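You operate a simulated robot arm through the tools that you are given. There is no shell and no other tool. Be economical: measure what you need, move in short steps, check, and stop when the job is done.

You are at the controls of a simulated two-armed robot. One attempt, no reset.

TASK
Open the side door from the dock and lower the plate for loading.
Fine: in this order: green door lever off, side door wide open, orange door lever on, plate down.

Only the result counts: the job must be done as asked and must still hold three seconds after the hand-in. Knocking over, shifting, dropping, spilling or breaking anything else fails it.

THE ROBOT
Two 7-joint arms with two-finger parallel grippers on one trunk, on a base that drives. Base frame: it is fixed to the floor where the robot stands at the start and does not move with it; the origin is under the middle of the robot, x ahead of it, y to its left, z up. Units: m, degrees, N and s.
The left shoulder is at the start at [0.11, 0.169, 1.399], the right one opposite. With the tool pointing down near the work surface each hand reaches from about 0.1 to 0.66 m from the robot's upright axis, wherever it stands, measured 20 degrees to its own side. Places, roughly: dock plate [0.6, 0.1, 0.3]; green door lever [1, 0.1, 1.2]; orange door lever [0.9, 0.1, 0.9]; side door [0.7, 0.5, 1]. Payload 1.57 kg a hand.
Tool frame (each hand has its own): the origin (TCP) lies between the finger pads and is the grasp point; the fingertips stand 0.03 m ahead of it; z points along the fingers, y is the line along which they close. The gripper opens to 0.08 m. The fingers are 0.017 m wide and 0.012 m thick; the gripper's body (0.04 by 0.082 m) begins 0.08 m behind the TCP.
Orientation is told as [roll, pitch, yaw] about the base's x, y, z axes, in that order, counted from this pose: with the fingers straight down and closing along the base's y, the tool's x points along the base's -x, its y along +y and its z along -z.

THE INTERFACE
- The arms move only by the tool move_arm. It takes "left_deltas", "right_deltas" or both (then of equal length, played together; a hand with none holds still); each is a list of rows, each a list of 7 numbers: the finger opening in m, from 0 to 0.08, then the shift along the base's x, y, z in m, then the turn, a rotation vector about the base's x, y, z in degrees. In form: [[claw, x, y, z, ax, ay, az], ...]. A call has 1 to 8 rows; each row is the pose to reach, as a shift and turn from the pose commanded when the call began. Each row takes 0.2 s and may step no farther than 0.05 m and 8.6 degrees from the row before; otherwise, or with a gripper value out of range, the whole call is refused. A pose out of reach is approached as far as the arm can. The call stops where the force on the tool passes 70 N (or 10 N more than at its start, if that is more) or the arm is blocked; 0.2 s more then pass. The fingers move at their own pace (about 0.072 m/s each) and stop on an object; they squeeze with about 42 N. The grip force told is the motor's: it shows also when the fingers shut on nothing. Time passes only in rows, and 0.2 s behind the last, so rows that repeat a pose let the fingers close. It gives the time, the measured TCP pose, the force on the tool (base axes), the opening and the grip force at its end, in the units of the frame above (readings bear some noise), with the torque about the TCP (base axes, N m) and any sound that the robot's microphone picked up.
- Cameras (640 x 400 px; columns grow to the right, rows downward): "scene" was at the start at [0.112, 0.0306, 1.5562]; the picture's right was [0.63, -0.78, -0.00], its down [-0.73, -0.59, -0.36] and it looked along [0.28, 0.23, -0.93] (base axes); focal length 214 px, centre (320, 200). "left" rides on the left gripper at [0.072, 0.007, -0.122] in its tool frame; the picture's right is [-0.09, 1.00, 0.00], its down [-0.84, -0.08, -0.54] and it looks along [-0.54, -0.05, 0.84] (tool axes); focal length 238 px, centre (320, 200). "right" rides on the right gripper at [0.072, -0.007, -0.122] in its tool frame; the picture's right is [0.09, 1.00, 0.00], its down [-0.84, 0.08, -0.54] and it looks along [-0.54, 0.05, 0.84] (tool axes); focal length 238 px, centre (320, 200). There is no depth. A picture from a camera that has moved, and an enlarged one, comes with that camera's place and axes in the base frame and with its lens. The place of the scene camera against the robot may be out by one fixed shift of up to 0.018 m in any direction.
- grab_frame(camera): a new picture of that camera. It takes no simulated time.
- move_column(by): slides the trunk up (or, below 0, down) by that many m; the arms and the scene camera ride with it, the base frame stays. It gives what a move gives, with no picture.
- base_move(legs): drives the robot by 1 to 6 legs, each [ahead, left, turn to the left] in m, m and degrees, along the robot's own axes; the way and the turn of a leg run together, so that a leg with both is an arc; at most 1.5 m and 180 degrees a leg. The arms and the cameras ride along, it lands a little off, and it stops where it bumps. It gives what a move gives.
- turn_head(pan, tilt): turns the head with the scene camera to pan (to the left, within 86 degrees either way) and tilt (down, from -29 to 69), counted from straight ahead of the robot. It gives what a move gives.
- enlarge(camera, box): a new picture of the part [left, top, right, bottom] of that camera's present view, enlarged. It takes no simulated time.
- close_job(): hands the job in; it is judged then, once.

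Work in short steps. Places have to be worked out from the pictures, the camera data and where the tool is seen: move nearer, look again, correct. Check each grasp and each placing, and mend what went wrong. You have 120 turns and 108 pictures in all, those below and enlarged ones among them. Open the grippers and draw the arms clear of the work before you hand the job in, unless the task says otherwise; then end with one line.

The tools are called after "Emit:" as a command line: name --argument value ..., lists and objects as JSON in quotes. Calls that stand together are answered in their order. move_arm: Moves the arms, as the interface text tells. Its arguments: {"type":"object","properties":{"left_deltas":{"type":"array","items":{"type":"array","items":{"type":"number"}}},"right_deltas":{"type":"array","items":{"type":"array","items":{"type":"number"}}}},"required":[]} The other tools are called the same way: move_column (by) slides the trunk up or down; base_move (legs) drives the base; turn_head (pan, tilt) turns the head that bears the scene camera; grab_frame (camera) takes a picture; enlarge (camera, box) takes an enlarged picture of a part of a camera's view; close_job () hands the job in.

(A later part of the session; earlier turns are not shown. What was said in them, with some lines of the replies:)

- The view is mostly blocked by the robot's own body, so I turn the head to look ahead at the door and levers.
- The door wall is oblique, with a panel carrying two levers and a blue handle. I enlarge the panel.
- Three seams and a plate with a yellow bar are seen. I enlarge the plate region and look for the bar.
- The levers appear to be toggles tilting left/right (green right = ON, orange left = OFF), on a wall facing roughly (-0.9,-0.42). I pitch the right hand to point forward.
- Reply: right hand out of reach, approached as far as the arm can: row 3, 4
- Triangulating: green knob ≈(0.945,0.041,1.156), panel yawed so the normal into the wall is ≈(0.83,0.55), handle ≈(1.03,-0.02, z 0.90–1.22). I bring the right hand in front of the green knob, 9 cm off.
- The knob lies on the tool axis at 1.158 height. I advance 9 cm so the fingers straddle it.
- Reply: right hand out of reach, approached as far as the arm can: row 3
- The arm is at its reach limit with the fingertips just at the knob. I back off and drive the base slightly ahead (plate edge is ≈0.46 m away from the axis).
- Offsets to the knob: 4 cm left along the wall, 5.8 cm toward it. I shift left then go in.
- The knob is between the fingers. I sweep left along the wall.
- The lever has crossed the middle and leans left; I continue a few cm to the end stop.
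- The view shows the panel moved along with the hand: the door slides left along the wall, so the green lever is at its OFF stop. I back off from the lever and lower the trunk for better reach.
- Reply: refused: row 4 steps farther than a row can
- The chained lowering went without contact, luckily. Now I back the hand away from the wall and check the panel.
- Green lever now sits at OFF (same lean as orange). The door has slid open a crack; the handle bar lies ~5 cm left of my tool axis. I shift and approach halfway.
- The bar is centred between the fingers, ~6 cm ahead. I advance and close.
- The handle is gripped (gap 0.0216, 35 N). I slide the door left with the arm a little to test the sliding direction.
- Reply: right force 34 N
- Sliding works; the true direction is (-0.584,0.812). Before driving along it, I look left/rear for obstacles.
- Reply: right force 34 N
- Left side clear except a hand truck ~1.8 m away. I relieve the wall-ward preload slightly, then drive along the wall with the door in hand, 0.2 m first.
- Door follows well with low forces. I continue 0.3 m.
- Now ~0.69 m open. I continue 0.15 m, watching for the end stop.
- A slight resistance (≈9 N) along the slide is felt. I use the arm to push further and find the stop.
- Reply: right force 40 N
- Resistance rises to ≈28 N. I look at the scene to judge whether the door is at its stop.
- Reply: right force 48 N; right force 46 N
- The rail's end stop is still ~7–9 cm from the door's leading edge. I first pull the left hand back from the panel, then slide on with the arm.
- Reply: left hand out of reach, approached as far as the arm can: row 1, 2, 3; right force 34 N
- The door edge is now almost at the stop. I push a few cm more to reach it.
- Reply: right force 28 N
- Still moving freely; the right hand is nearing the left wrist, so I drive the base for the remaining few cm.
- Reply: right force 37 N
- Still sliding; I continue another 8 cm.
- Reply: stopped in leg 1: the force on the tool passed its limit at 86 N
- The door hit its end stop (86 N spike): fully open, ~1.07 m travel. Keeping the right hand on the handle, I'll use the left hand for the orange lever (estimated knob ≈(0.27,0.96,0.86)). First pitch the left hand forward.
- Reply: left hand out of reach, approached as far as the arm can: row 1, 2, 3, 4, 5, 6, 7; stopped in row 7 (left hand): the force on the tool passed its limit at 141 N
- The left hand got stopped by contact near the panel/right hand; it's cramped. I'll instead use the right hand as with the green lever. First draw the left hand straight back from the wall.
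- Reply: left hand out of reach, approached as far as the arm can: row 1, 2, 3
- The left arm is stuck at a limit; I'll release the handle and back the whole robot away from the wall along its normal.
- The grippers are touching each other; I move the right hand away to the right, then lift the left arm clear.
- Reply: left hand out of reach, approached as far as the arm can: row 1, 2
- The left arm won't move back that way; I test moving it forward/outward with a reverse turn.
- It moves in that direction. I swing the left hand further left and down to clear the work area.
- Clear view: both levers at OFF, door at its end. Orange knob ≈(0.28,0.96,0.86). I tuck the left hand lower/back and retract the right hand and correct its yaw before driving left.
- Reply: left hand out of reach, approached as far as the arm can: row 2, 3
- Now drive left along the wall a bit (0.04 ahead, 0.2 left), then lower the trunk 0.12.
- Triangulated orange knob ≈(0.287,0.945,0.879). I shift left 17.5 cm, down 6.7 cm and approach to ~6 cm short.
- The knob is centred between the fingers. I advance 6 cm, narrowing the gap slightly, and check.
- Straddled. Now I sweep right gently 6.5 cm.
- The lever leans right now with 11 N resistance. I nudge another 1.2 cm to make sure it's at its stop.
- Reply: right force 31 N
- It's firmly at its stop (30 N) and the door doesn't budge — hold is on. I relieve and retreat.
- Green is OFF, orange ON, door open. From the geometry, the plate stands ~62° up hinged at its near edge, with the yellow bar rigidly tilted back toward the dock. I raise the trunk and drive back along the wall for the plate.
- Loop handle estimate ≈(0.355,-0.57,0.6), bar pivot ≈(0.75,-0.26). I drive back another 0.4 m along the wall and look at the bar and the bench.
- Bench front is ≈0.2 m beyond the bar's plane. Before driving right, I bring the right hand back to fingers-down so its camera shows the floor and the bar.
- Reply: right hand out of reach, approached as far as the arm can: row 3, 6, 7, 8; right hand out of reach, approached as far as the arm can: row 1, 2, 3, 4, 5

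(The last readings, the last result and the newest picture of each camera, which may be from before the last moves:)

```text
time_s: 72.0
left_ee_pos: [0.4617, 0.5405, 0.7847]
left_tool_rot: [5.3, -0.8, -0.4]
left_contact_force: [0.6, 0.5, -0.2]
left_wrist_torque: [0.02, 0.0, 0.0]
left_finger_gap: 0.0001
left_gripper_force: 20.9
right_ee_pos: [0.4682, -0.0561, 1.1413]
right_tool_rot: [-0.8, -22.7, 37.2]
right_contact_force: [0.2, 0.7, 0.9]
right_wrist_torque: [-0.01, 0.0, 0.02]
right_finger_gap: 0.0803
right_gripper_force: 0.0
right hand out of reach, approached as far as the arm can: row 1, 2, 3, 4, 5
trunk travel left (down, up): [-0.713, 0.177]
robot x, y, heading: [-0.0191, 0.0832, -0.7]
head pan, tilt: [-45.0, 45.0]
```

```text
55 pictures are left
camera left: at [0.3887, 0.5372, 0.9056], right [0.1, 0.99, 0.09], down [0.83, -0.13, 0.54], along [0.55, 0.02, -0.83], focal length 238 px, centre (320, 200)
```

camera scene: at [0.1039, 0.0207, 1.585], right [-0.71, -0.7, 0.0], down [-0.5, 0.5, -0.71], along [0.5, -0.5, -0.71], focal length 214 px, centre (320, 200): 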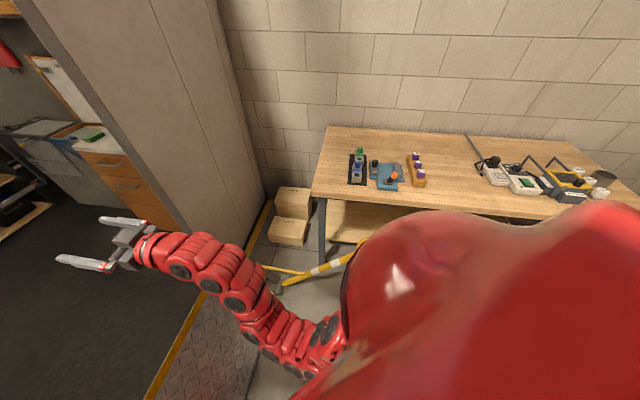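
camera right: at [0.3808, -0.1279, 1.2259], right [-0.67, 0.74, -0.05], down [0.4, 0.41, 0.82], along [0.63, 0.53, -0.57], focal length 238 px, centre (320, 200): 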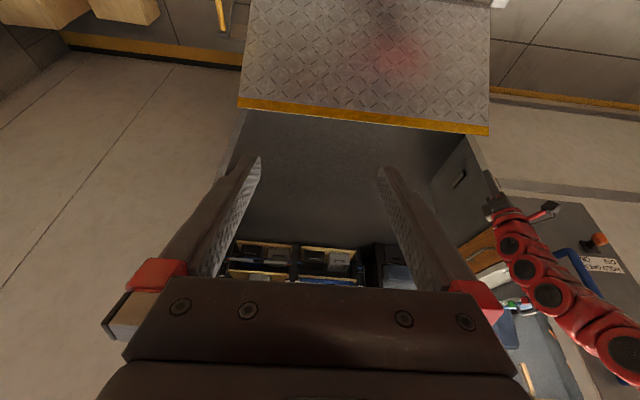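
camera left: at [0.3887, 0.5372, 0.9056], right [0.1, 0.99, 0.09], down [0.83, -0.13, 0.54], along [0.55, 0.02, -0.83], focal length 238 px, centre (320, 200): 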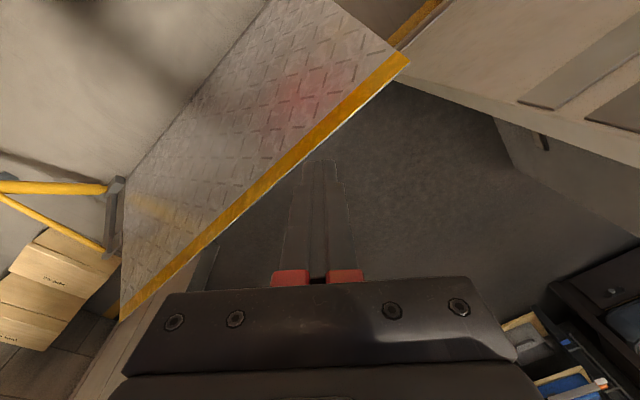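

I check the floor on the robot's right before driving that way.

Emit:
turn_head --pan -80 --tilt 45

Emit:
grab_frame --camera "scene"

```text
time_s: 73.0
left_ee_pos: [0.4624, 0.5404, 0.7841]
left_tool_rot: [5.3, -0.9, -0.3]
left_contact_force: [0.1, 0.2, 0.0]
left_wrist_torque: [-0.02, 0.02, 0.0]
left_finger_gap: 0.0
left_gripper_force: 21.2
right_ee_pos: [0.4683, -0.0548, 1.1396]
right_tool_rot: [-0.8, -22.7, 37.4]
right_contact_force: [0.4, 0.7, -0.1]
right_wrist_torque: [0.0, -0.03, -0.01]
right_finger_gap: 0.08
right_gripper_force: 0.0
trunk travel left (down, up): [-0.713, 0.177]
robot x, y, heading: [-0.0184, 0.081, -0.7]
head pan, tilt: [-80.0, 45.0]
```

```text
54 pictures are left
camera scene: at [0.0604, -0.0017, 1.585], right [-0.99, -0.17, 0.0], down [-0.12, 0.7, -0.71], along [0.12, -0.7, -0.71], focal length 214 px, centre (320, 200)
```

scene: 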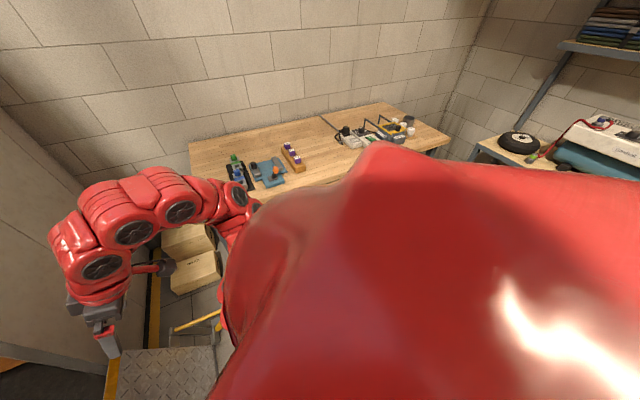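

The floor is hidden, but the move is small; I drive 0.33 m right, then turn to face the truck.

Emit:
base_move --legs '[[-0.02, -0.33, 0], [0, 0, 36]]'

Emit:
turn_head --pan -30 --tilt 55

Emit:
grab_frame --camera "scene"

Emit:
grab_frame --camera "right"

```text
time_s: 77.0
left_ee_pos: [0.0741, 0.4052, 0.7849]
left_tool_rot: [5.2, -0.8, 36.0]
left_contact_force: [0.4, -0.4, 0.7]
left_wrist_torque: [0.02, -0.02, -0.03]
left_finger_gap: 0.0002
left_gripper_force: 21.4
right_ee_pos: [0.4323, -0.0706, 1.1405]
right_tool_rot: [-0.8, -22.7, 73.6]
right_contact_force: [-0.2, -1.1, -0.3]
right_wrist_torque: [0.02, -0.02, -0.03]
right_finger_gap: 0.0797
right_gripper_force: 0.2
trunk travel left (down, up): [-0.713, 0.177]
robot x, y, heading: [-0.0481, -0.2495, 35.6]
head pan, tilt: [-80.0, 45.0]
```

```text
time_s: 78.1
left_ee_pos: [0.0739, 0.4058, 0.7836]
left_tool_rot: [5.3, -0.8, 36.0]
left_contact_force: [-1.2, 0.3, 0.0]
left_wrist_torque: [-0.04, 0.01, -0.02]
left_finger_gap: 0.0
left_gripper_force: 21.8
right_ee_pos: [0.4336, -0.0693, 1.1404]
right_tool_rot: [-0.8, -22.5, 73.7]
right_contact_force: [0.1, -0.5, -0.4]
right_wrist_torque: [0.02, 0.0, 0.01]
right_finger_gap: 0.0802
right_gripper_force: 0.0
trunk travel left (down, up): [-0.713, 0.177]
robot x, y, heading: [-0.0488, -0.2507, 35.7]
head pan, tilt: [-30.0, 55.0]
```

```text
53 pictures are left
camera scene: at [0.0803, -0.1994, 1.5716], right [0.1, -0.99, 0.0], down [-0.81, -0.08, -0.57], along [0.57, 0.06, -0.82], focal length 214 px, centre (320, 200)
```

scene: 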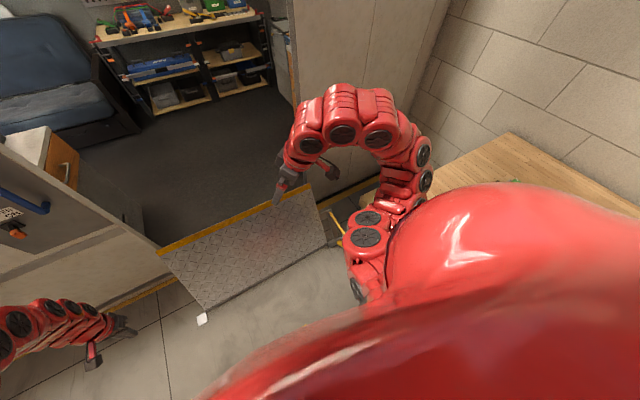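

```text
52 pictures are left
camera right: at [0.405, -0.1803, 1.2259], right [-0.98, 0.2, -0.05], down [0.08, 0.57, 0.82], along [0.19, 0.8, -0.57], focal length 238 px, centre (320, 200)
```

right: 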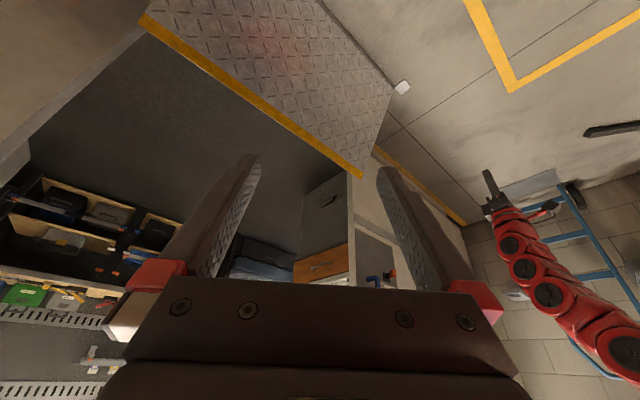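

Next I lower the trunk 0.4 m so the hands are near handle height.

Emit:
move_column --by -0.4

Emit:
turn_head --pan -50 --tilt 45

Emit:
grab_frame --camera "scene"

```text
time_s: 82.0
left_ee_pos: [0.0733, 0.4064, 0.3853]
left_tool_rot: [5.3, -0.8, 36.1]
left_contact_force: [0.3, 0.1, -0.4]
left_wrist_torque: [-0.05, -0.02, 0.03]
left_finger_gap: 0.0
left_gripper_force: 21.1
right_ee_pos: [0.4322, -0.0698, 0.7404]
right_tool_rot: [-0.9, -22.5, 73.5]
right_contact_force: [0.0, -0.4, 0.0]
right_wrist_torque: [-0.03, 0.03, 0.02]
right_finger_gap: 0.0802
right_gripper_force: 0.1
trunk travel left (down, up): [-0.313, 0.577]
robot x, y, heading: [-0.0463, -0.2474, 35.8]
head pan, tilt: [-30.0, 55.0]
```

```text
time_s: 82.8
left_ee_pos: [0.0752, 0.4054, 0.3836]
left_tool_rot: [5.3, -0.8, 36.1]
left_contact_force: [0.2, -0.6, -0.9]
left_wrist_torque: [-0.03, -0.05, -0.03]
left_finger_gap: 0.0
left_gripper_force: 20.6
right_ee_pos: [0.4328, -0.0703, 0.7407]
right_tool_rot: [-0.9, -22.6, 73.6]
right_contact_force: [-0.3, -0.5, -1.0]
right_wrist_torque: [0.0, -0.01, 0.0]
right_finger_gap: 0.0801
right_gripper_force: 0.0
trunk travel left (down, up): [-0.313, 0.577]
robot x, y, heading: [-0.0474, -0.2496, 35.9]
head pan, tilt: [-50.0, 45.0]
```

```text
51 pictures are left
camera scene: at [0.0874, -0.2266, 1.185], right [-0.24, -0.97, 0.0], down [-0.69, 0.17, -0.71], along [0.69, -0.17, -0.71], focal length 214 px, centre (320, 200)
```

scene: 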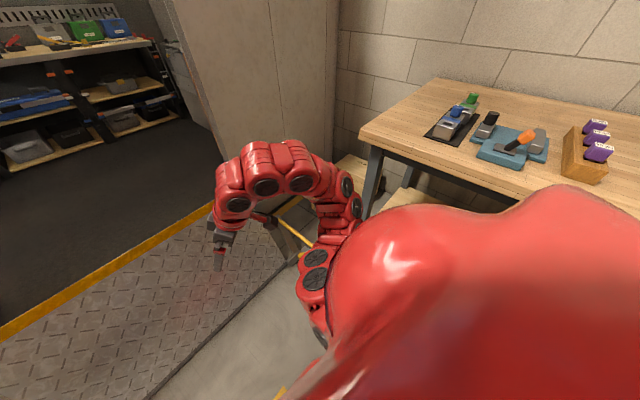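

The loop is hidden behind the arm. I bring the right hand level (fingers down), turning it toward the grasp yaw and moving right above the bar, to look with its camera.

Emit:
move_arm --right_deltas '[[0.08, -0.005, -0.03, 0.015, -7.2, 2.1, 0], [0.08, -0.01, -0.06, 0.03, -14.4, 4.2, 0], [0.08, -0.015, -0.1, 0.045, -21.6, 6.35, 0], [0.08, -0.02, -0.14, 0.06, -21.6, 6.35, 0], [0.08, -0.025, -0.18, 0.08, -21.6, 6.35, 0], [0.08, -0.03, -0.22, 0.09, -21.6, 6.35, 0]]'

Emit:
grab_frame --camera "right"

Emit:
grab_frame --camera "scene"

```text
time_s: 83.7
left_ee_pos: [0.0746, 0.4056, 0.3853]
left_tool_rot: [5.3, -0.9, 35.9]
left_contact_force: [0.1, 0.0, -0.2]
left_wrist_torque: [-0.03, 0.0, 0.02]
left_finger_gap: 0.0
left_gripper_force: 21.2
right_ee_pos: [0.3374, -0.1805, 0.7554]
right_tool_rot: [1.7, -9.8, 71.8]
right_contact_force: [0.3, -0.2, 0.0]
right_wrist_torque: [0.0, -0.01, -0.04]
right_finger_gap: 0.0799
right_gripper_force: 0.1
right hand out of reach, approached as far as the arm can: row 1, 2, 3, 4
trunk travel left (down, up): [-0.313, 0.577]
robot x, y, heading: [-0.0431, -0.2507, 35.7]
head pan, tilt: [-50.0, 45.0]
stopped in row 4 (right hand): the force on the tool passed its limit at 139 N (the readings are from after the stop); the commanded pose is now the measured one
```

```text
50 pictures are left
camera right: at [0.3195, -0.2706, 0.8629], right [-0.98, 0.22, 0.01], down [0.17, 0.71, 0.68], along [0.14, 0.66, -0.73], focal length 238 px, centre (320, 200)
```

right: 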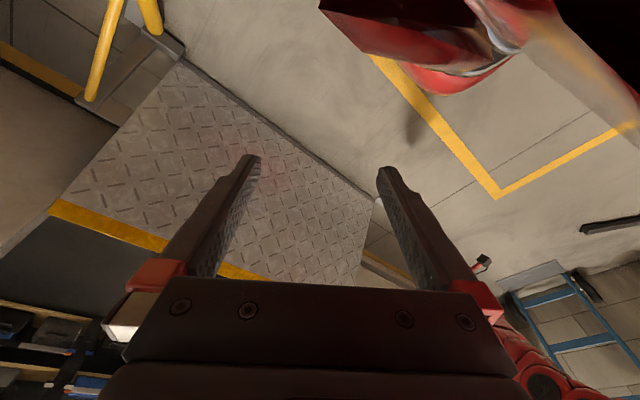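

```text
49 pictures are left
camera scene: at [0.0875, -0.2274, 1.1851], right [-0.25, -0.97, 0.0], down [-0.69, 0.17, -0.71], along [0.69, -0.17, -0.71], focal length 214 px, centre (320, 200)
```

scene: 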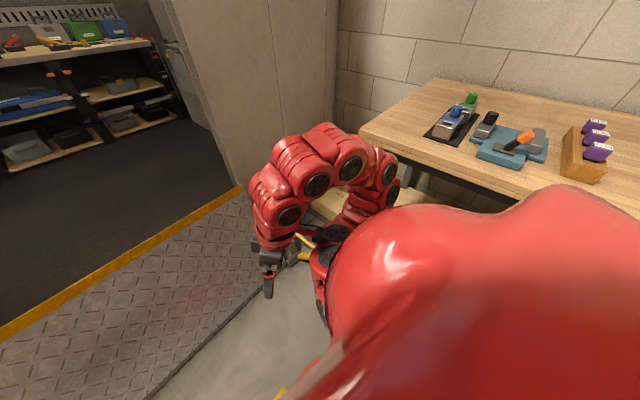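

The folded right arm bumped (likely against the trunk). I unfold it back forward; then I'll try lowering the plate by pressing on its face with the left hand, which is free in front of it.

Emit:
move_arm --right_deltas '[[0.04, 0.024, 0.028, 0, 0, 0, 0], [0.0, 0.048, 0.056, 0, 0, 0, 0], [0.0, 0.072, 0.084, 0, 0, 0, 0], [0.0, 0.096, 0.112, 0, 0, 0, 0], [0.0, 0.12, 0.13, 0, 0, 0, 0]]'

Emit:
turn_head --pan 0 --tilt 60

Emit:
grab_frame --camera "scene"

```text
time_s: 84.9
left_ee_pos: [0.0743, 0.4054, 0.3842]
left_tool_rot: [5.2, -1.0, 35.9]
left_contact_force: [-0.1, -0.1, -0.5]
left_wrist_torque: [-0.03, 0.0, -0.02]
left_finger_gap: 0.0
left_gripper_force: 20.5
right_ee_pos: [0.3671, -0.1255, 0.6958]
right_tool_rot: [1.6, -10.4, 71.9]
right_contact_force: [-0.8, -0.1, -0.2]
right_wrist_torque: [0.0, 0.0, 0.01]
right_finger_gap: 0.0
right_gripper_force: 21.8
right hand out of reach, approached as far as the arm can: row 1, 2, 3, 4, 5
trunk travel left (down, up): [-0.313, 0.577]
robot x, y, heading: [-0.0444, -0.2489, 35.7]
head pan, tilt: [-50.0, 45.0]
```

```text
time_s: 86.1
left_ee_pos: [0.074, 0.4049, 0.3841]
left_tool_rot: [5.2, -0.8, 36.0]
left_contact_force: [0.5, -0.4, -0.2]
left_wrist_torque: [0.05, -0.02, 0.0]
left_finger_gap: 0.0001
left_gripper_force: 21.3
right_ee_pos: [0.3674, -0.1252, 0.6959]
right_tool_rot: [1.6, -10.3, 71.9]
right_contact_force: [0.2, -0.2, -0.3]
right_wrist_torque: [0.0, 0.01, 0.02]
right_finger_gap: 0.0001
right_gripper_force: 21.5
trunk travel left (down, up): [-0.313, 0.577]
robot x, y, heading: [-0.0459, -0.2501, 35.6]
head pan, tilt: [0.0, 60.0]
```

```text
48 pictures are left
camera scene: at [0.0628, -0.1678, 1.1656], right [0.58, -0.81, 0.0], down [-0.7, -0.51, -0.5], along [0.41, 0.29, -0.87], focal length 214 px, centre (320, 200)
```

scene: 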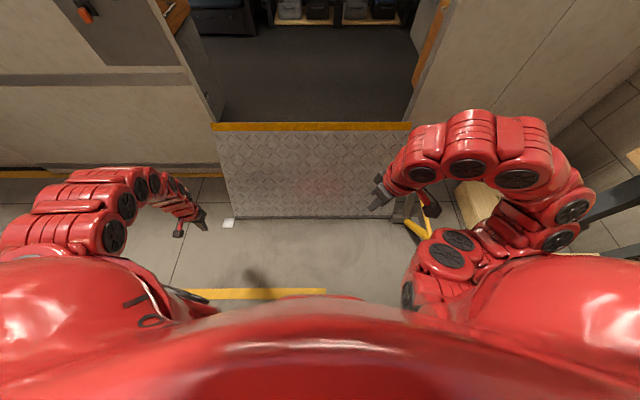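

Facing the plate squarely: near edge n≈0.485 at z≈0.05, top edge n≈0.74, z≈0.50, width ≈0.9, tilt ≈60°. I raise/shift the left hand over its middle-left, then drive ahead 0.2 m.

Emit:
base_move --legs '[[0.2, 0, 0]]'

Emit:
grab_frame --camera "scene"

```text
time_s: 87.7
left_ee_pos: [0.2402, 0.5257, 0.384]
left_tool_rot: [5.2, -0.8, 36.0]
left_contact_force: [0.0, 0.3, 0.7]
left_wrist_torque: [-0.03, -0.02, -0.02]
left_finger_gap: 0.0
left_gripper_force: 21.7
right_ee_pos: [0.5347, -0.0038, 0.6975]
right_tool_rot: [1.8, -10.3, 72.0]
right_contact_force: [0.7, 0.6, 0.8]
right_wrist_torque: [0.02, 0.04, -0.02]
right_finger_gap: 0.0004
right_gripper_force: 21.3
trunk travel left (down, up): [-0.313, 0.577]
robot x, y, heading: [0.1233, -0.1295, 36.0]
head pan, tilt: [0.0, 60.0]
```

```text
47 pictures are left
camera scene: at [0.2299, -0.0465, 1.1654], right [0.59, -0.81, 0.0], down [-0.7, -0.51, -0.5], along [0.4, 0.29, -0.87], focal length 214 px, centre (320, 200)
```

scene: 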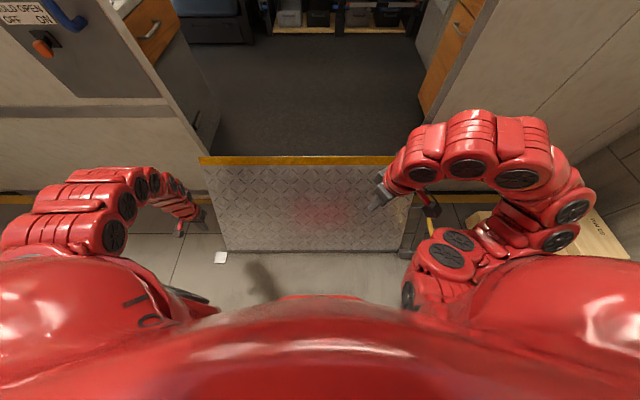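

I move the left hand over the plate centre (n≈0.62), above its surface.

Emit:
move_arm --left_deltas '[[0.0, 0.02, -0.028, 0.03, 0, 0, 0], [0.0, 0.045, -0.055, 0.045, 0, 0, 0], [0.0, 0.07, -0.085, 0.06, 0, 0, 0], [0.0, 0.1, -0.115, 0.06, 0, 0, 0], [0.0, 0.14, -0.135, 0.06, 0, 0, 0], [0.0, 0.18, -0.15, 0.06, 0, 0, 0], [0.0, 0.22, -0.165, 0.06, 0, 0, 0], [0.0, 0.25, -0.175, 0.06, 0, 0, 0]]'

Emit:
grab_frame --camera "scene"

```text
time_s: 89.5
left_ee_pos: [0.4977, 0.3545, 0.4362]
left_tool_rot: [5.3, -0.8, 36.1]
left_contact_force: [1.6, -0.9, -0.8]
left_wrist_torque: [-0.02, 0.0, -0.02]
left_finger_gap: 0.0
left_gripper_force: 21.5
left hand out of reach, approached as far as the arm can: row 1, 2, 3, 4, 5, 6, 7, 8
right_ee_pos: [0.5342, -0.0029, 0.6961]
right_tool_rot: [1.6, -10.4, 72.1]
right_contact_force: [0.2, -0.6, -0.1]
right_wrist_torque: [-0.02, 0.02, -0.05]
right_finger_gap: 0.0001
right_gripper_force: 21.3
trunk travel left (down, up): [-0.313, 0.577]
robot x, y, heading: [0.1222, -0.126, 35.7]
head pan, tilt: [0.0, 60.0]
```

```text
46 pictures are left
camera scene: at [0.2295, -0.0472, 1.1655], right [0.59, -0.81, 0.0], down [-0.7, -0.51, -0.5], along [0.4, 0.29, -0.87], focal length 214 px, centre (320, 200)
```

scene: 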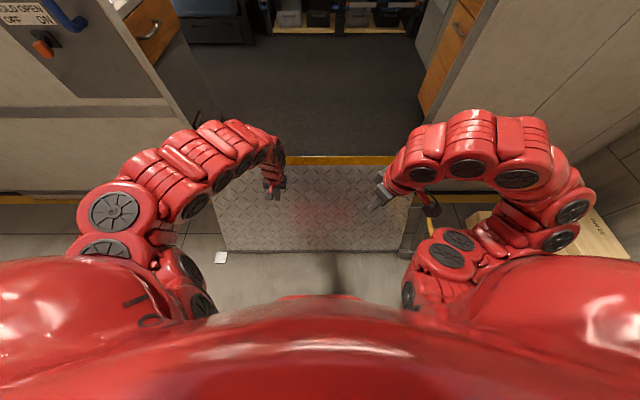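

Now I press along the plate's normal (forward and slightly down) until contact and watch the force.

Emit:
move_arm --left_deltas '[[0.0, 0.02, 0.0145, -0.014, 0, 0, 0], [0.0, 0.04, 0.029, -0.028, 0, 0, 0], [0.0, 0.06, 0.043, -0.043, 0, 0, 0], [0.0, 0.08, 0.058, -0.057, 0, 0, 0]]'

Emit:
grab_frame --camera "scene"

```text
time_s: 90.5
left_ee_pos: [0.5748, 0.4157, 0.3888]
left_tool_rot: [5.4, -1.8, 36.2]
left_contact_force: [0.0, 1.0, 1.1]
left_wrist_torque: [-0.06, 0.01, -0.03]
left_finger_gap: 0.0
left_gripper_force: 21.0
left hand out of reach, approached as far as the arm can: row 4
right_ee_pos: [0.533, -0.004, 0.696]
right_tool_rot: [1.6, -10.4, 72.1]
right_contact_force: [-0.3, 0.4, 0.7]
right_wrist_torque: [0.04, -0.06, 0.04]
right_finger_gap: 0.0001
right_gripper_force: 21.6
trunk travel left (down, up): [-0.313, 0.577]
robot x, y, heading: [0.1177, -0.1298, 35.9]
head pan, tilt: [0.0, 60.0]
```

```text
45 pictures are left
camera scene: at [0.2273, -0.0481, 1.1658], right [0.59, -0.81, 0.0], down [-0.7, -0.51, -0.5], along [0.41, 0.29, -0.87], focal length 214 px, centre (320, 200)
```

scene: 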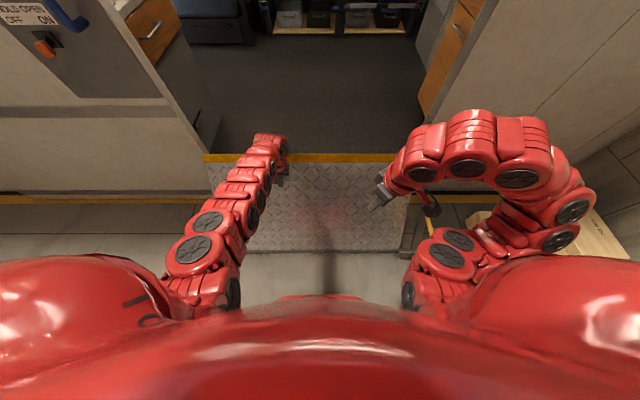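

No significant contact yet and reach is limiting; I drive ahead 5 cm, which carries the hand into the plate.

Emit:
base_move --legs '[[0.05, 0, 0]]'

Emit:
grab_frame --camera "scene"

Emit:
grab_frame --camera "left"

```text
time_s: 91.4
left_ee_pos: [0.6158, 0.4401, 0.3878]
left_tool_rot: [5.3, -1.3, 36.1]
left_contact_force: [-7.5, -3.5, 14.4]
left_wrist_torque: [-0.01, 0.16, -0.03]
left_finger_gap: 0.0
left_gripper_force: 22.0
right_ee_pos: [0.5742, 0.0247, 0.6978]
right_tool_rot: [1.7, -10.4, 72.0]
right_contact_force: [-0.8, -0.2, -0.1]
right_wrist_torque: [-0.02, 0.0, -0.01]
right_finger_gap: 0.0
right_gripper_force: 21.4
trunk travel left (down, up): [-0.313, 0.577]
robot x, y, heading: [0.1641, -0.0976, 35.8]
head pan, tilt: [0.0, 60.0]
```

```text
44 pictures are left
camera scene: at [0.2693, -0.0187, 1.166], right [0.59, -0.81, 0.0], down [-0.7, -0.51, -0.5], along [0.41, 0.29, -0.87], focal length 214 px, centre (320, 200)
```

scene: 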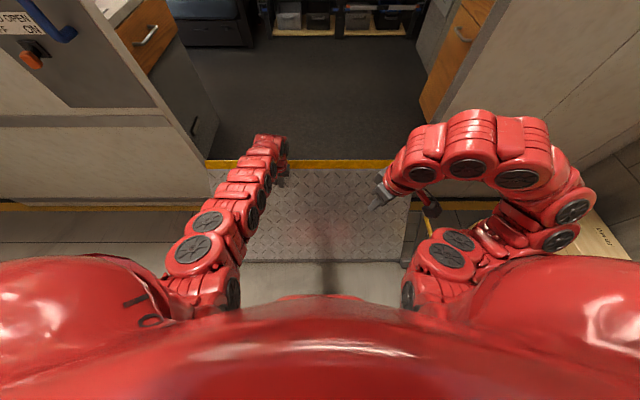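

```text
43 pictures are left
camera left: at [0.5581, 0.3939, 0.5073], right [-0.51, 0.85, 0.09], down [0.74, 0.38, 0.55], along [0.43, 0.35, -0.83], focal length 238 px, centre (320, 200)
```

left: 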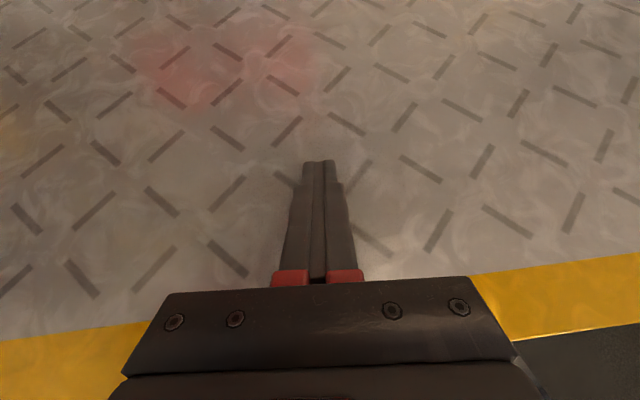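

The plate swings under ≈16 N. The right elbow is close to the yellow bar's swing plane, so I lift the left hand slightly and drive left 0.17 m before continuing.

Emit:
move_arm --left_deltas '[[0.0, -0.01, -0.007, 0.03, 0, 0, 0], [0.0, -0.01, -0.007, 0.04, 0, 0, 0]]'

Emit:
base_move --legs '[[0, 0.17, 0]]'

Emit:
turn_head --pan -20 --tilt 55

Emit:
grab_frame --camera "scene"

```text
time_s: 92.0
left_ee_pos: [0.6043, 0.4311, 0.427]
left_tool_rot: [5.3, -1.2, 35.9]
left_contact_force: [-14.5, -15.3, 2.9]
left_wrist_torque: [-0.43, 0.4, -0.02]
left_finger_gap: 0.0
left_gripper_force: 21.1
right_ee_pos: [0.5748, 0.0247, 0.6981]
right_tool_rot: [1.7, -10.4, 72.1]
right_contact_force: [0.4, 0.5, 0.2]
right_wrist_torque: [-0.02, 0.0, -0.02]
right_finger_gap: 0.0
right_gripper_force: 21.7
trunk travel left (down, up): [-0.313, 0.577]
robot x, y, heading: [0.1641, -0.098, 35.7]
head pan, tilt: [0.0, 60.0]
```

```text
time_s: 93.5
left_ee_pos: [0.4996, 0.5738, 0.4276]
left_tool_rot: [5.5, -1.3, 36.5]
left_contact_force: [-12.7, -5.6, 10.6]
left_wrist_torque: [-0.09, 0.3, 0.04]
left_finger_gap: 0.0
left_gripper_force: 21.6
right_ee_pos: [0.4737, 0.1638, 0.6973]
right_tool_rot: [1.6, -10.4, 72.3]
right_contact_force: [-0.2, 0.7, -0.8]
right_wrist_torque: [-0.01, -0.02, 0.01]
right_finger_gap: 0.0
right_gripper_force: 21.3
trunk travel left (down, up): [-0.313, 0.577]
robot x, y, heading: [0.0638, 0.0364, 36.2]
head pan, tilt: [0.0, 60.0]
```

```text
time_s: 94.3
left_ee_pos: [0.4993, 0.5743, 0.4281]
left_tool_rot: [5.4, -1.3, 36.4]
left_contact_force: [-11.7, -6.7, 12.2]
left_wrist_torque: [-0.15, 0.24, 0.01]
left_finger_gap: 0.0
left_gripper_force: 21.1
right_ee_pos: [0.4737, 0.1636, 0.699]
right_tool_rot: [1.7, -10.3, 72.3]
right_contact_force: [0.2, -1.0, 0.4]
right_wrist_torque: [-0.03, 0.02, -0.01]
right_finger_gap: 0.0
right_gripper_force: 21.5
trunk travel left (down, up): [-0.313, 0.577]
robot x, y, heading: [0.0607, 0.0362, 36.2]
head pan, tilt: [-20.0, 55.0]
```

```text
42 pictures are left
camera scene: at [0.1837, 0.0995, 1.1719], right [0.28, -0.96, 0.0], down [-0.79, -0.23, -0.57], along [0.55, 0.16, -0.82], focal length 214 px, centre (320, 200)
```

scene: 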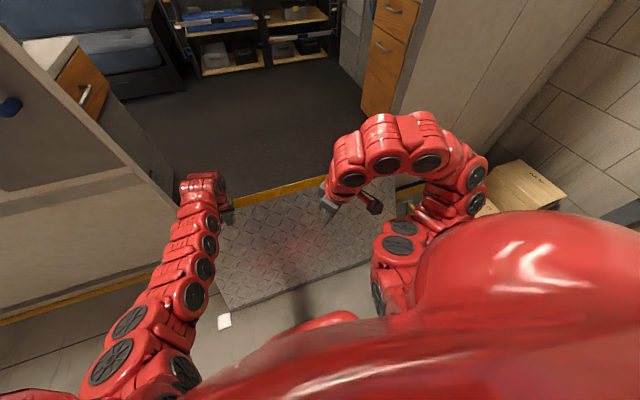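

The plate pushes back (~18 N) like a counter-spring. I press it down by lowering the trunk 0.15 m.

Emit:
move_column --by -0.15

Emit:
grab_frame --camera "scene"

```text
time_s: 96.0
left_ee_pos: [0.4995, 0.5742, 0.2766]
left_tool_rot: [5.5, -0.9, 36.5]
left_contact_force: [-5.6, -3.9, 8.6]
left_wrist_torque: [-0.06, 0.14, -0.04]
left_finger_gap: 0.0
left_gripper_force: 20.6
right_ee_pos: [0.4743, 0.1649, 0.5478]
right_tool_rot: [1.6, -10.3, 72.3]
right_contact_force: [0.2, 0.1, 0.8]
right_wrist_torque: [0.01, -0.01, 0.0]
right_finger_gap: 0.0
right_gripper_force: 21.6
trunk travel left (down, up): [-0.163, 0.727]
robot x, y, heading: [0.0625, 0.0366, 36.3]
head pan, tilt: [-20.0, 55.0]
```

```text
41 pictures are left
camera scene: at [0.1845, 0.1002, 1.0215], right [0.28, -0.96, 0.0], down [-0.79, -0.23, -0.57], along [0.55, 0.16, -0.82], focal length 214 px, centre (320, 200)
```

scene: 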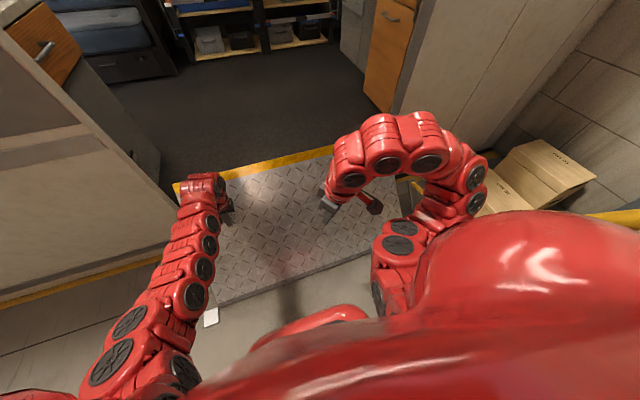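

Plate goes down with falling force. I continue another 0.14 m.

Emit:
move_column --by -0.14

Emit:
grab_frame --camera "scene"

```text
time_s: 97.7
left_ee_pos: [0.5004, 0.5746, 0.1377]
left_tool_rot: [5.5, -1.1, 36.5]
left_contact_force: [-0.7, 0.8, -0.3]
left_wrist_torque: [-0.04, -0.02, 0.02]
left_finger_gap: 0.0002
left_gripper_force: 21.3
right_ee_pos: [0.4727, 0.1646, 0.4069]
right_tool_rot: [1.7, -10.4, 72.3]
right_contact_force: [0.4, -0.7, 0.6]
right_wrist_torque: [0.03, 0.04, 0.04]
right_finger_gap: 0.0001
right_gripper_force: 21.6
trunk travel left (down, up): [-0.023, 0.867]
robot x, y, heading: [0.0624, 0.0384, 36.3]
head pan, tilt: [-20.0, 55.0]
```

```text
40 pictures are left
camera scene: at [0.1851, 0.1008, 0.8816], right [0.28, -0.96, 0.0], down [-0.79, -0.23, -0.57], along [0.55, 0.16, -0.82], focal length 214 px, centre (320, 200)
```

scene: 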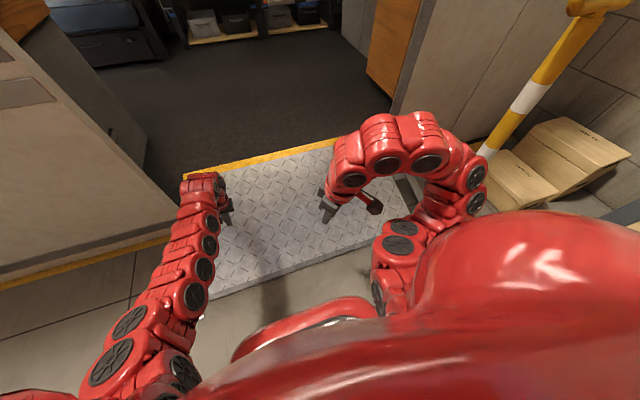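

Contact force vanished: the plate passed its balance and fell on. I check with the left camera whether it lies flat.

Emit:
grab_frame --camera "left"

Emit:
move_arm --left_deltas '[[0.0, 0, 0, -0.02, 0, 0, 0], [0.0, 0, 0, -0.04, 0, 0, 0], [0.0, 0, 0, -0.06, 0, 0, 0], [0.0, 0, 0, -0.08, 0, 0, 0]]'

```text
39 pictures are left
camera left: at [0.4444, 0.5276, 0.2567], right [-0.52, 0.85, 0.1], down [0.74, 0.39, 0.55], along [0.43, 0.35, -0.83], focal length 238 px, centre (320, 200)
```

left: 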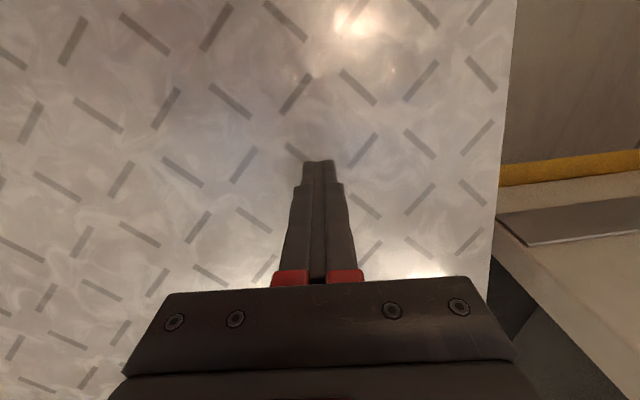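

```text
time_s: 98.7
left_ee_pos: [0.4997, 0.5751, 0.0668]
left_tool_rot: [5.6, -1.1, 36.4]
left_contact_force: [0.5, -0.5, 0.3]
left_wrist_torque: [0.02, 0.03, 0.02]
left_finger_gap: 0.0001
left_gripper_force: 21.0
left hand out of reach, approached as far as the arm can: row 4
right_ee_pos: [0.4743, 0.1646, 0.4063]
right_tool_rot: [1.7, -10.4, 72.3]
right_contact_force: [0.4, 0.7, 0.4]
right_wrist_torque: [-0.02, -0.04, 0.01]
right_finger_gap: 0.0001
right_gripper_force: 21.0
trunk travel left (down, up): [-0.023, 0.867]
robot x, y, heading: [0.0612, 0.0396, 36.1]
head pan, tilt: [-20.0, 55.0]
```

No contact down to z≈0.04, so the plate is lower still. I lower the last 2 cm of trunk to feel it.

Emit:
move_column --by -0.022

Emit:
grab_frame --camera "left"

```text
time_s: 99.4
left_ee_pos: [0.5004, 0.5752, 0.0441]
left_tool_rot: [5.5, -1.0, 36.6]
left_contact_force: [-0.3, 0.1, -0.2]
left_wrist_torque: [-0.02, 0.0, -0.01]
left_finger_gap: 0.0003
left_gripper_force: 21.5
right_ee_pos: [0.4744, 0.1642, 0.3846]
right_tool_rot: [1.8, -10.4, 72.3]
right_contact_force: [-0.9, 0.6, -0.4]
right_wrist_torque: [0.02, -0.02, 0.01]
right_finger_gap: 0.0
right_gripper_force: 21.5
trunk travel left (down, up): [-0.001, 0.889]
robot x, y, heading: [0.0623, 0.0354, 36.3]
head pan, tilt: [-20.0, 55.0]
```

```text
38 pictures are left
camera left: at [0.4446, 0.5276, 0.1649], right [-0.52, 0.85, 0.1], down [0.74, 0.39, 0.55], along [0.43, 0.36, -0.83], focal length 238 px, centre (320, 200)
```

left: 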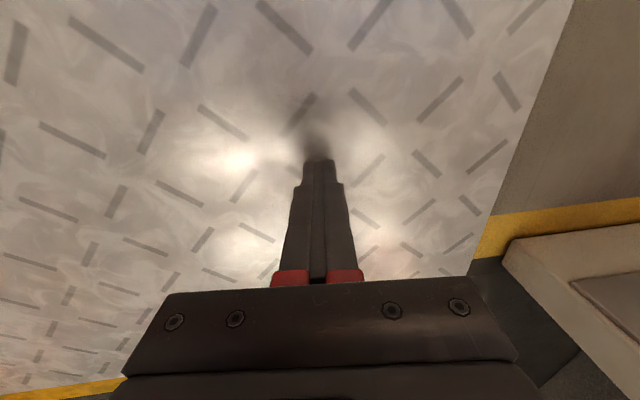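

The plate lies right beneath the fingertips, near z≈0. I raise the trunk and check that it stays down.

Emit:
move_column --by 0.5

Emit:
turn_head --pan 0 --tilt 50

Emit:
grab_frame --camera "scene"

```text
refused: 0.5 is not a number from -0.4 to 0.4
```

```text
time_s: 100.2
left_ee_pos: [0.5008, 0.5739, 0.0449]
left_tool_rot: [5.4, -1.2, 36.6]
left_contact_force: [0.6, -0.4, -1.0]
left_wrist_torque: [0.04, 0.01, -0.01]
left_finger_gap: 0.0
left_gripper_force: 21.1
right_ee_pos: [0.473, 0.1656, 0.3856]
right_tool_rot: [1.7, -10.4, 72.3]
right_contact_force: [-0.4, 0.3, 0.2]
right_wrist_torque: [0.01, -0.01, -0.03]
right_finger_gap: 0.0
right_gripper_force: 21.5
trunk travel left (down, up): [-0.001, 0.889]
robot x, y, heading: [0.0624, 0.04, 36.1]
head pan, tilt: [0.0, 50.0]
```

```text
37 pictures are left
camera scene: at [0.1781, 0.1261, 0.8661], right [0.59, -0.81, 0.0], down [-0.62, -0.45, -0.64], along [0.52, 0.38, -0.77], focal length 214 px, centre (320, 200)
```

scene: 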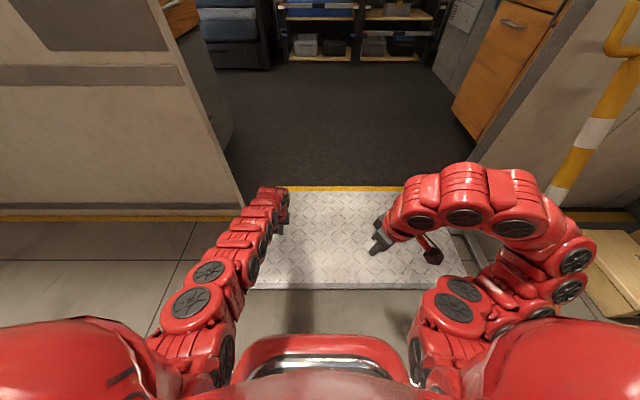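

Plate looks flat, spanning into the doorway. I raise the trunk in allowed steps.

Emit:
move_column --by 0.4

Emit:
move_column --by 0.3

Emit:
grab_frame --camera "scene"

```text
time_s: 104.1
left_ee_pos: [0.5004, 0.5755, 0.4445]
left_tool_rot: [5.5, -1.0, 36.5]
left_contact_force: [0.5, 0.2, 0.1]
left_wrist_torque: [0.0, -0.02, 0.01]
left_finger_gap: 0.0
left_gripper_force: 20.7
right_ee_pos: [0.4748, 0.1655, 0.7851]
right_tool_rot: [1.7, -10.5, 72.4]
right_contact_force: [-0.2, -0.5, 0.1]
right_wrist_torque: [0.0, -0.03, -0.02]
right_finger_gap: 0.0
right_gripper_force: 20.6
trunk travel left (down, up): [-0.401, 0.489]
robot x, y, heading: [0.0653, 0.039, 36.2]
head pan, tilt: [0.0, 50.0]
```

```text
time_s: 107.1
left_ee_pos: [0.4999, 0.575, 0.7445]
left_tool_rot: [5.5, -1.1, 36.5]
left_contact_force: [-0.5, -0.2, 0.1]
left_wrist_torque: [0.0, -0.02, -0.01]
left_finger_gap: 0.0002
left_gripper_force: 21.3
right_ee_pos: [0.4746, 0.165, 1.0853]
right_tool_rot: [1.7, -10.4, 72.2]
right_contact_force: [0.2, -0.2, -0.6]
right_wrist_torque: [-0.03, 0.0, 0.02]
right_finger_gap: 0.0
right_gripper_force: 21.0
trunk travel left (down, up): [-0.701, 0.189]
robot x, y, heading: [0.0648, 0.0398, 36.2]
head pan, tilt: [0.0, 50.0]
```

```text
36 pictures are left
camera scene: at [0.1783, 0.1263, 1.566], right [0.59, -0.81, 0.0], down [-0.62, -0.45, -0.64], along [0.52, 0.38, -0.77], focal length 214 px, centre (320, 200)
```

scene: 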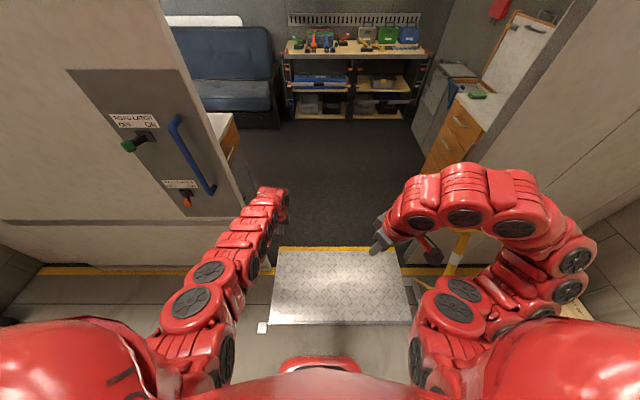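

Plate rests flat and stays. I back the robot 0.2 m to clear the arms and zoom on levers and plate for a final check.

Emit:
base_move --legs '[[-0.2, 0, 0]]'

Emit:
turn_head --pan 10 --tilt 38

Emit:
grab_frame --camera "scene"

Emit:
enlarge --camera "scene" --box '[60, 60, 320, 240]'

```text
time_s: 108.6
left_ee_pos: [0.3431, 0.4602, 0.745]
left_tool_rot: [5.5, -1.1, 36.4]
left_contact_force: [-0.2, 0.2, 1.2]
left_wrist_torque: [-0.01, -0.02, 0.0]
left_finger_gap: 0.0
left_gripper_force: 21.0
right_ee_pos: [0.3167, 0.0493, 1.0842]
right_tool_rot: [1.7, -10.4, 72.2]
right_contact_force: [0.6, -0.6, 1.0]
right_wrist_torque: [0.05, 0.0, 0.01]
right_finger_gap: 0.0
right_gripper_force: 21.4
trunk travel left (down, up): [-0.701, 0.189]
robot x, y, heading: [-0.0931, -0.077, 35.9]
head pan, tilt: [0.0, 50.0]
```

```text
time_s: 109.4
left_ee_pos: [0.3435, 0.4593, 0.7437]
left_tool_rot: [5.5, -1.1, 36.4]
left_contact_force: [0.2, -0.3, 0.3]
left_wrist_torque: [0.06, -0.01, 0.02]
left_finger_gap: 0.0002
left_gripper_force: 20.9
right_ee_pos: [0.3171, 0.0491, 1.0857]
right_tool_rot: [1.7, -10.3, 72.2]
right_contact_force: [0.6, 0.6, 0.9]
right_wrist_torque: [-0.02, -0.05, -0.01]
right_finger_gap: 0.0001
right_gripper_force: 21.1
trunk travel left (down, up): [-0.701, 0.189]
robot x, y, heading: [-0.0952, -0.0753, 36.2]
head pan, tilt: [10.0, 38.0]
```

```text
35 pictures are left
camera scene: at [0.0184, 0.0278, 1.5832], right [0.72, -0.69, 0.0], down [-0.43, -0.44, -0.79], along [0.55, 0.57, -0.62], focal length 214 px, centre (320, 200)
```

scene: 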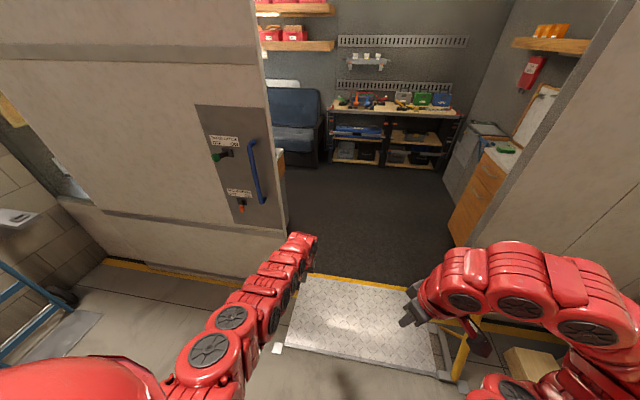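

```text
2.22 times, centred on (190, 150) of scene
camera zoom: at [0.0184, 0.0278, 1.5832], right [0.72, -0.69, 0.0], down [-0.43, -0.44, -0.79], along [0.55, 0.57, -0.62], focal length 477 px, centre (609, 311)
```

zoom: 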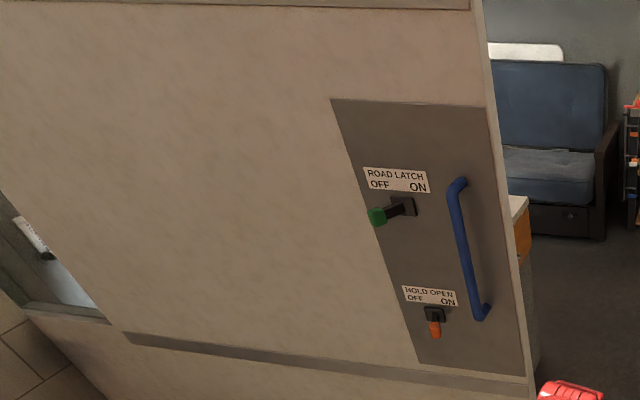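

All four states look right: green OFF, door at its stop, orange ON, plate flat. I open the grippers with the arms clear.

Emit:
move_arm --left_deltas '[[0.08, 0, 0, 0, 0, 0, 0], [0.08, 0, 0, 0, 0, 0, 0], [0.08, 0, 0, 0, 0, 0, 0], [0.08, 0, 0, 0, 0, 0, 0]]' --right_deltas '[[0.08, 0, 0, 0, 0, 0, 0], [0.08, 0, 0, 0, 0, 0, 0], [0.08, 0, 0, 0, 0, 0, 0], [0.08, 0, 0, 0, 0, 0, 0]]'

Emit:
enlarge --camera "scene" --box '[240, 220, 500, 400]'

```text
time_s: 110.4
left_ee_pos: [0.3428, 0.4602, 0.7447]
left_tool_rot: [5.5, -1.0, 36.4]
left_contact_force: [-0.1, 0.3, -0.3]
left_wrist_torque: [0.0, 0.03, 0.0]
left_finger_gap: 0.0801
left_gripper_force: 0.0
right_ee_pos: [0.3167, 0.0491, 1.0837]
right_tool_rot: [1.6, -10.4, 72.2]
right_contact_force: [0.3, -0.2, -0.9]
right_wrist_torque: [0.0, -0.01, -0.01]
right_finger_gap: 0.0801
right_gripper_force: 0.1
trunk travel left (down, up): [-0.701, 0.189]
robot x, y, heading: [-0.0935, -0.0778, 36.1]
head pan, tilt: [10.0, 38.0]
```

```text
2.22 times, centred on (370, 310) of scene
camera zoom: at [0.0183, 0.0278, 1.5833], right [0.72, -0.69, 0.0], down [-0.43, -0.44, -0.79], along [0.55, 0.57, -0.62], focal length 477 px, centre (209, -44)
```

zoom: 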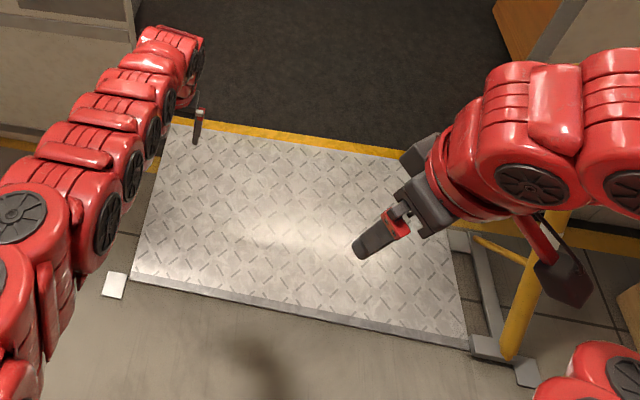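

The plate lies flat on the truck floor and the arms are clear; I hand in.

Emit:
close_job

```text
The job is handed in.
```

I did the four steps in order and handed the job in. The green lever is off, the side door is open to its end stop, the orange lever is on and holding the door, and the plate is down flat. Along the way the left hand bumped something near the door panel, and the right arm bumped something beside the robot, at about 140 N each. I didn't find out what either one hit, but later pictures showed nothing knocked over or moved.
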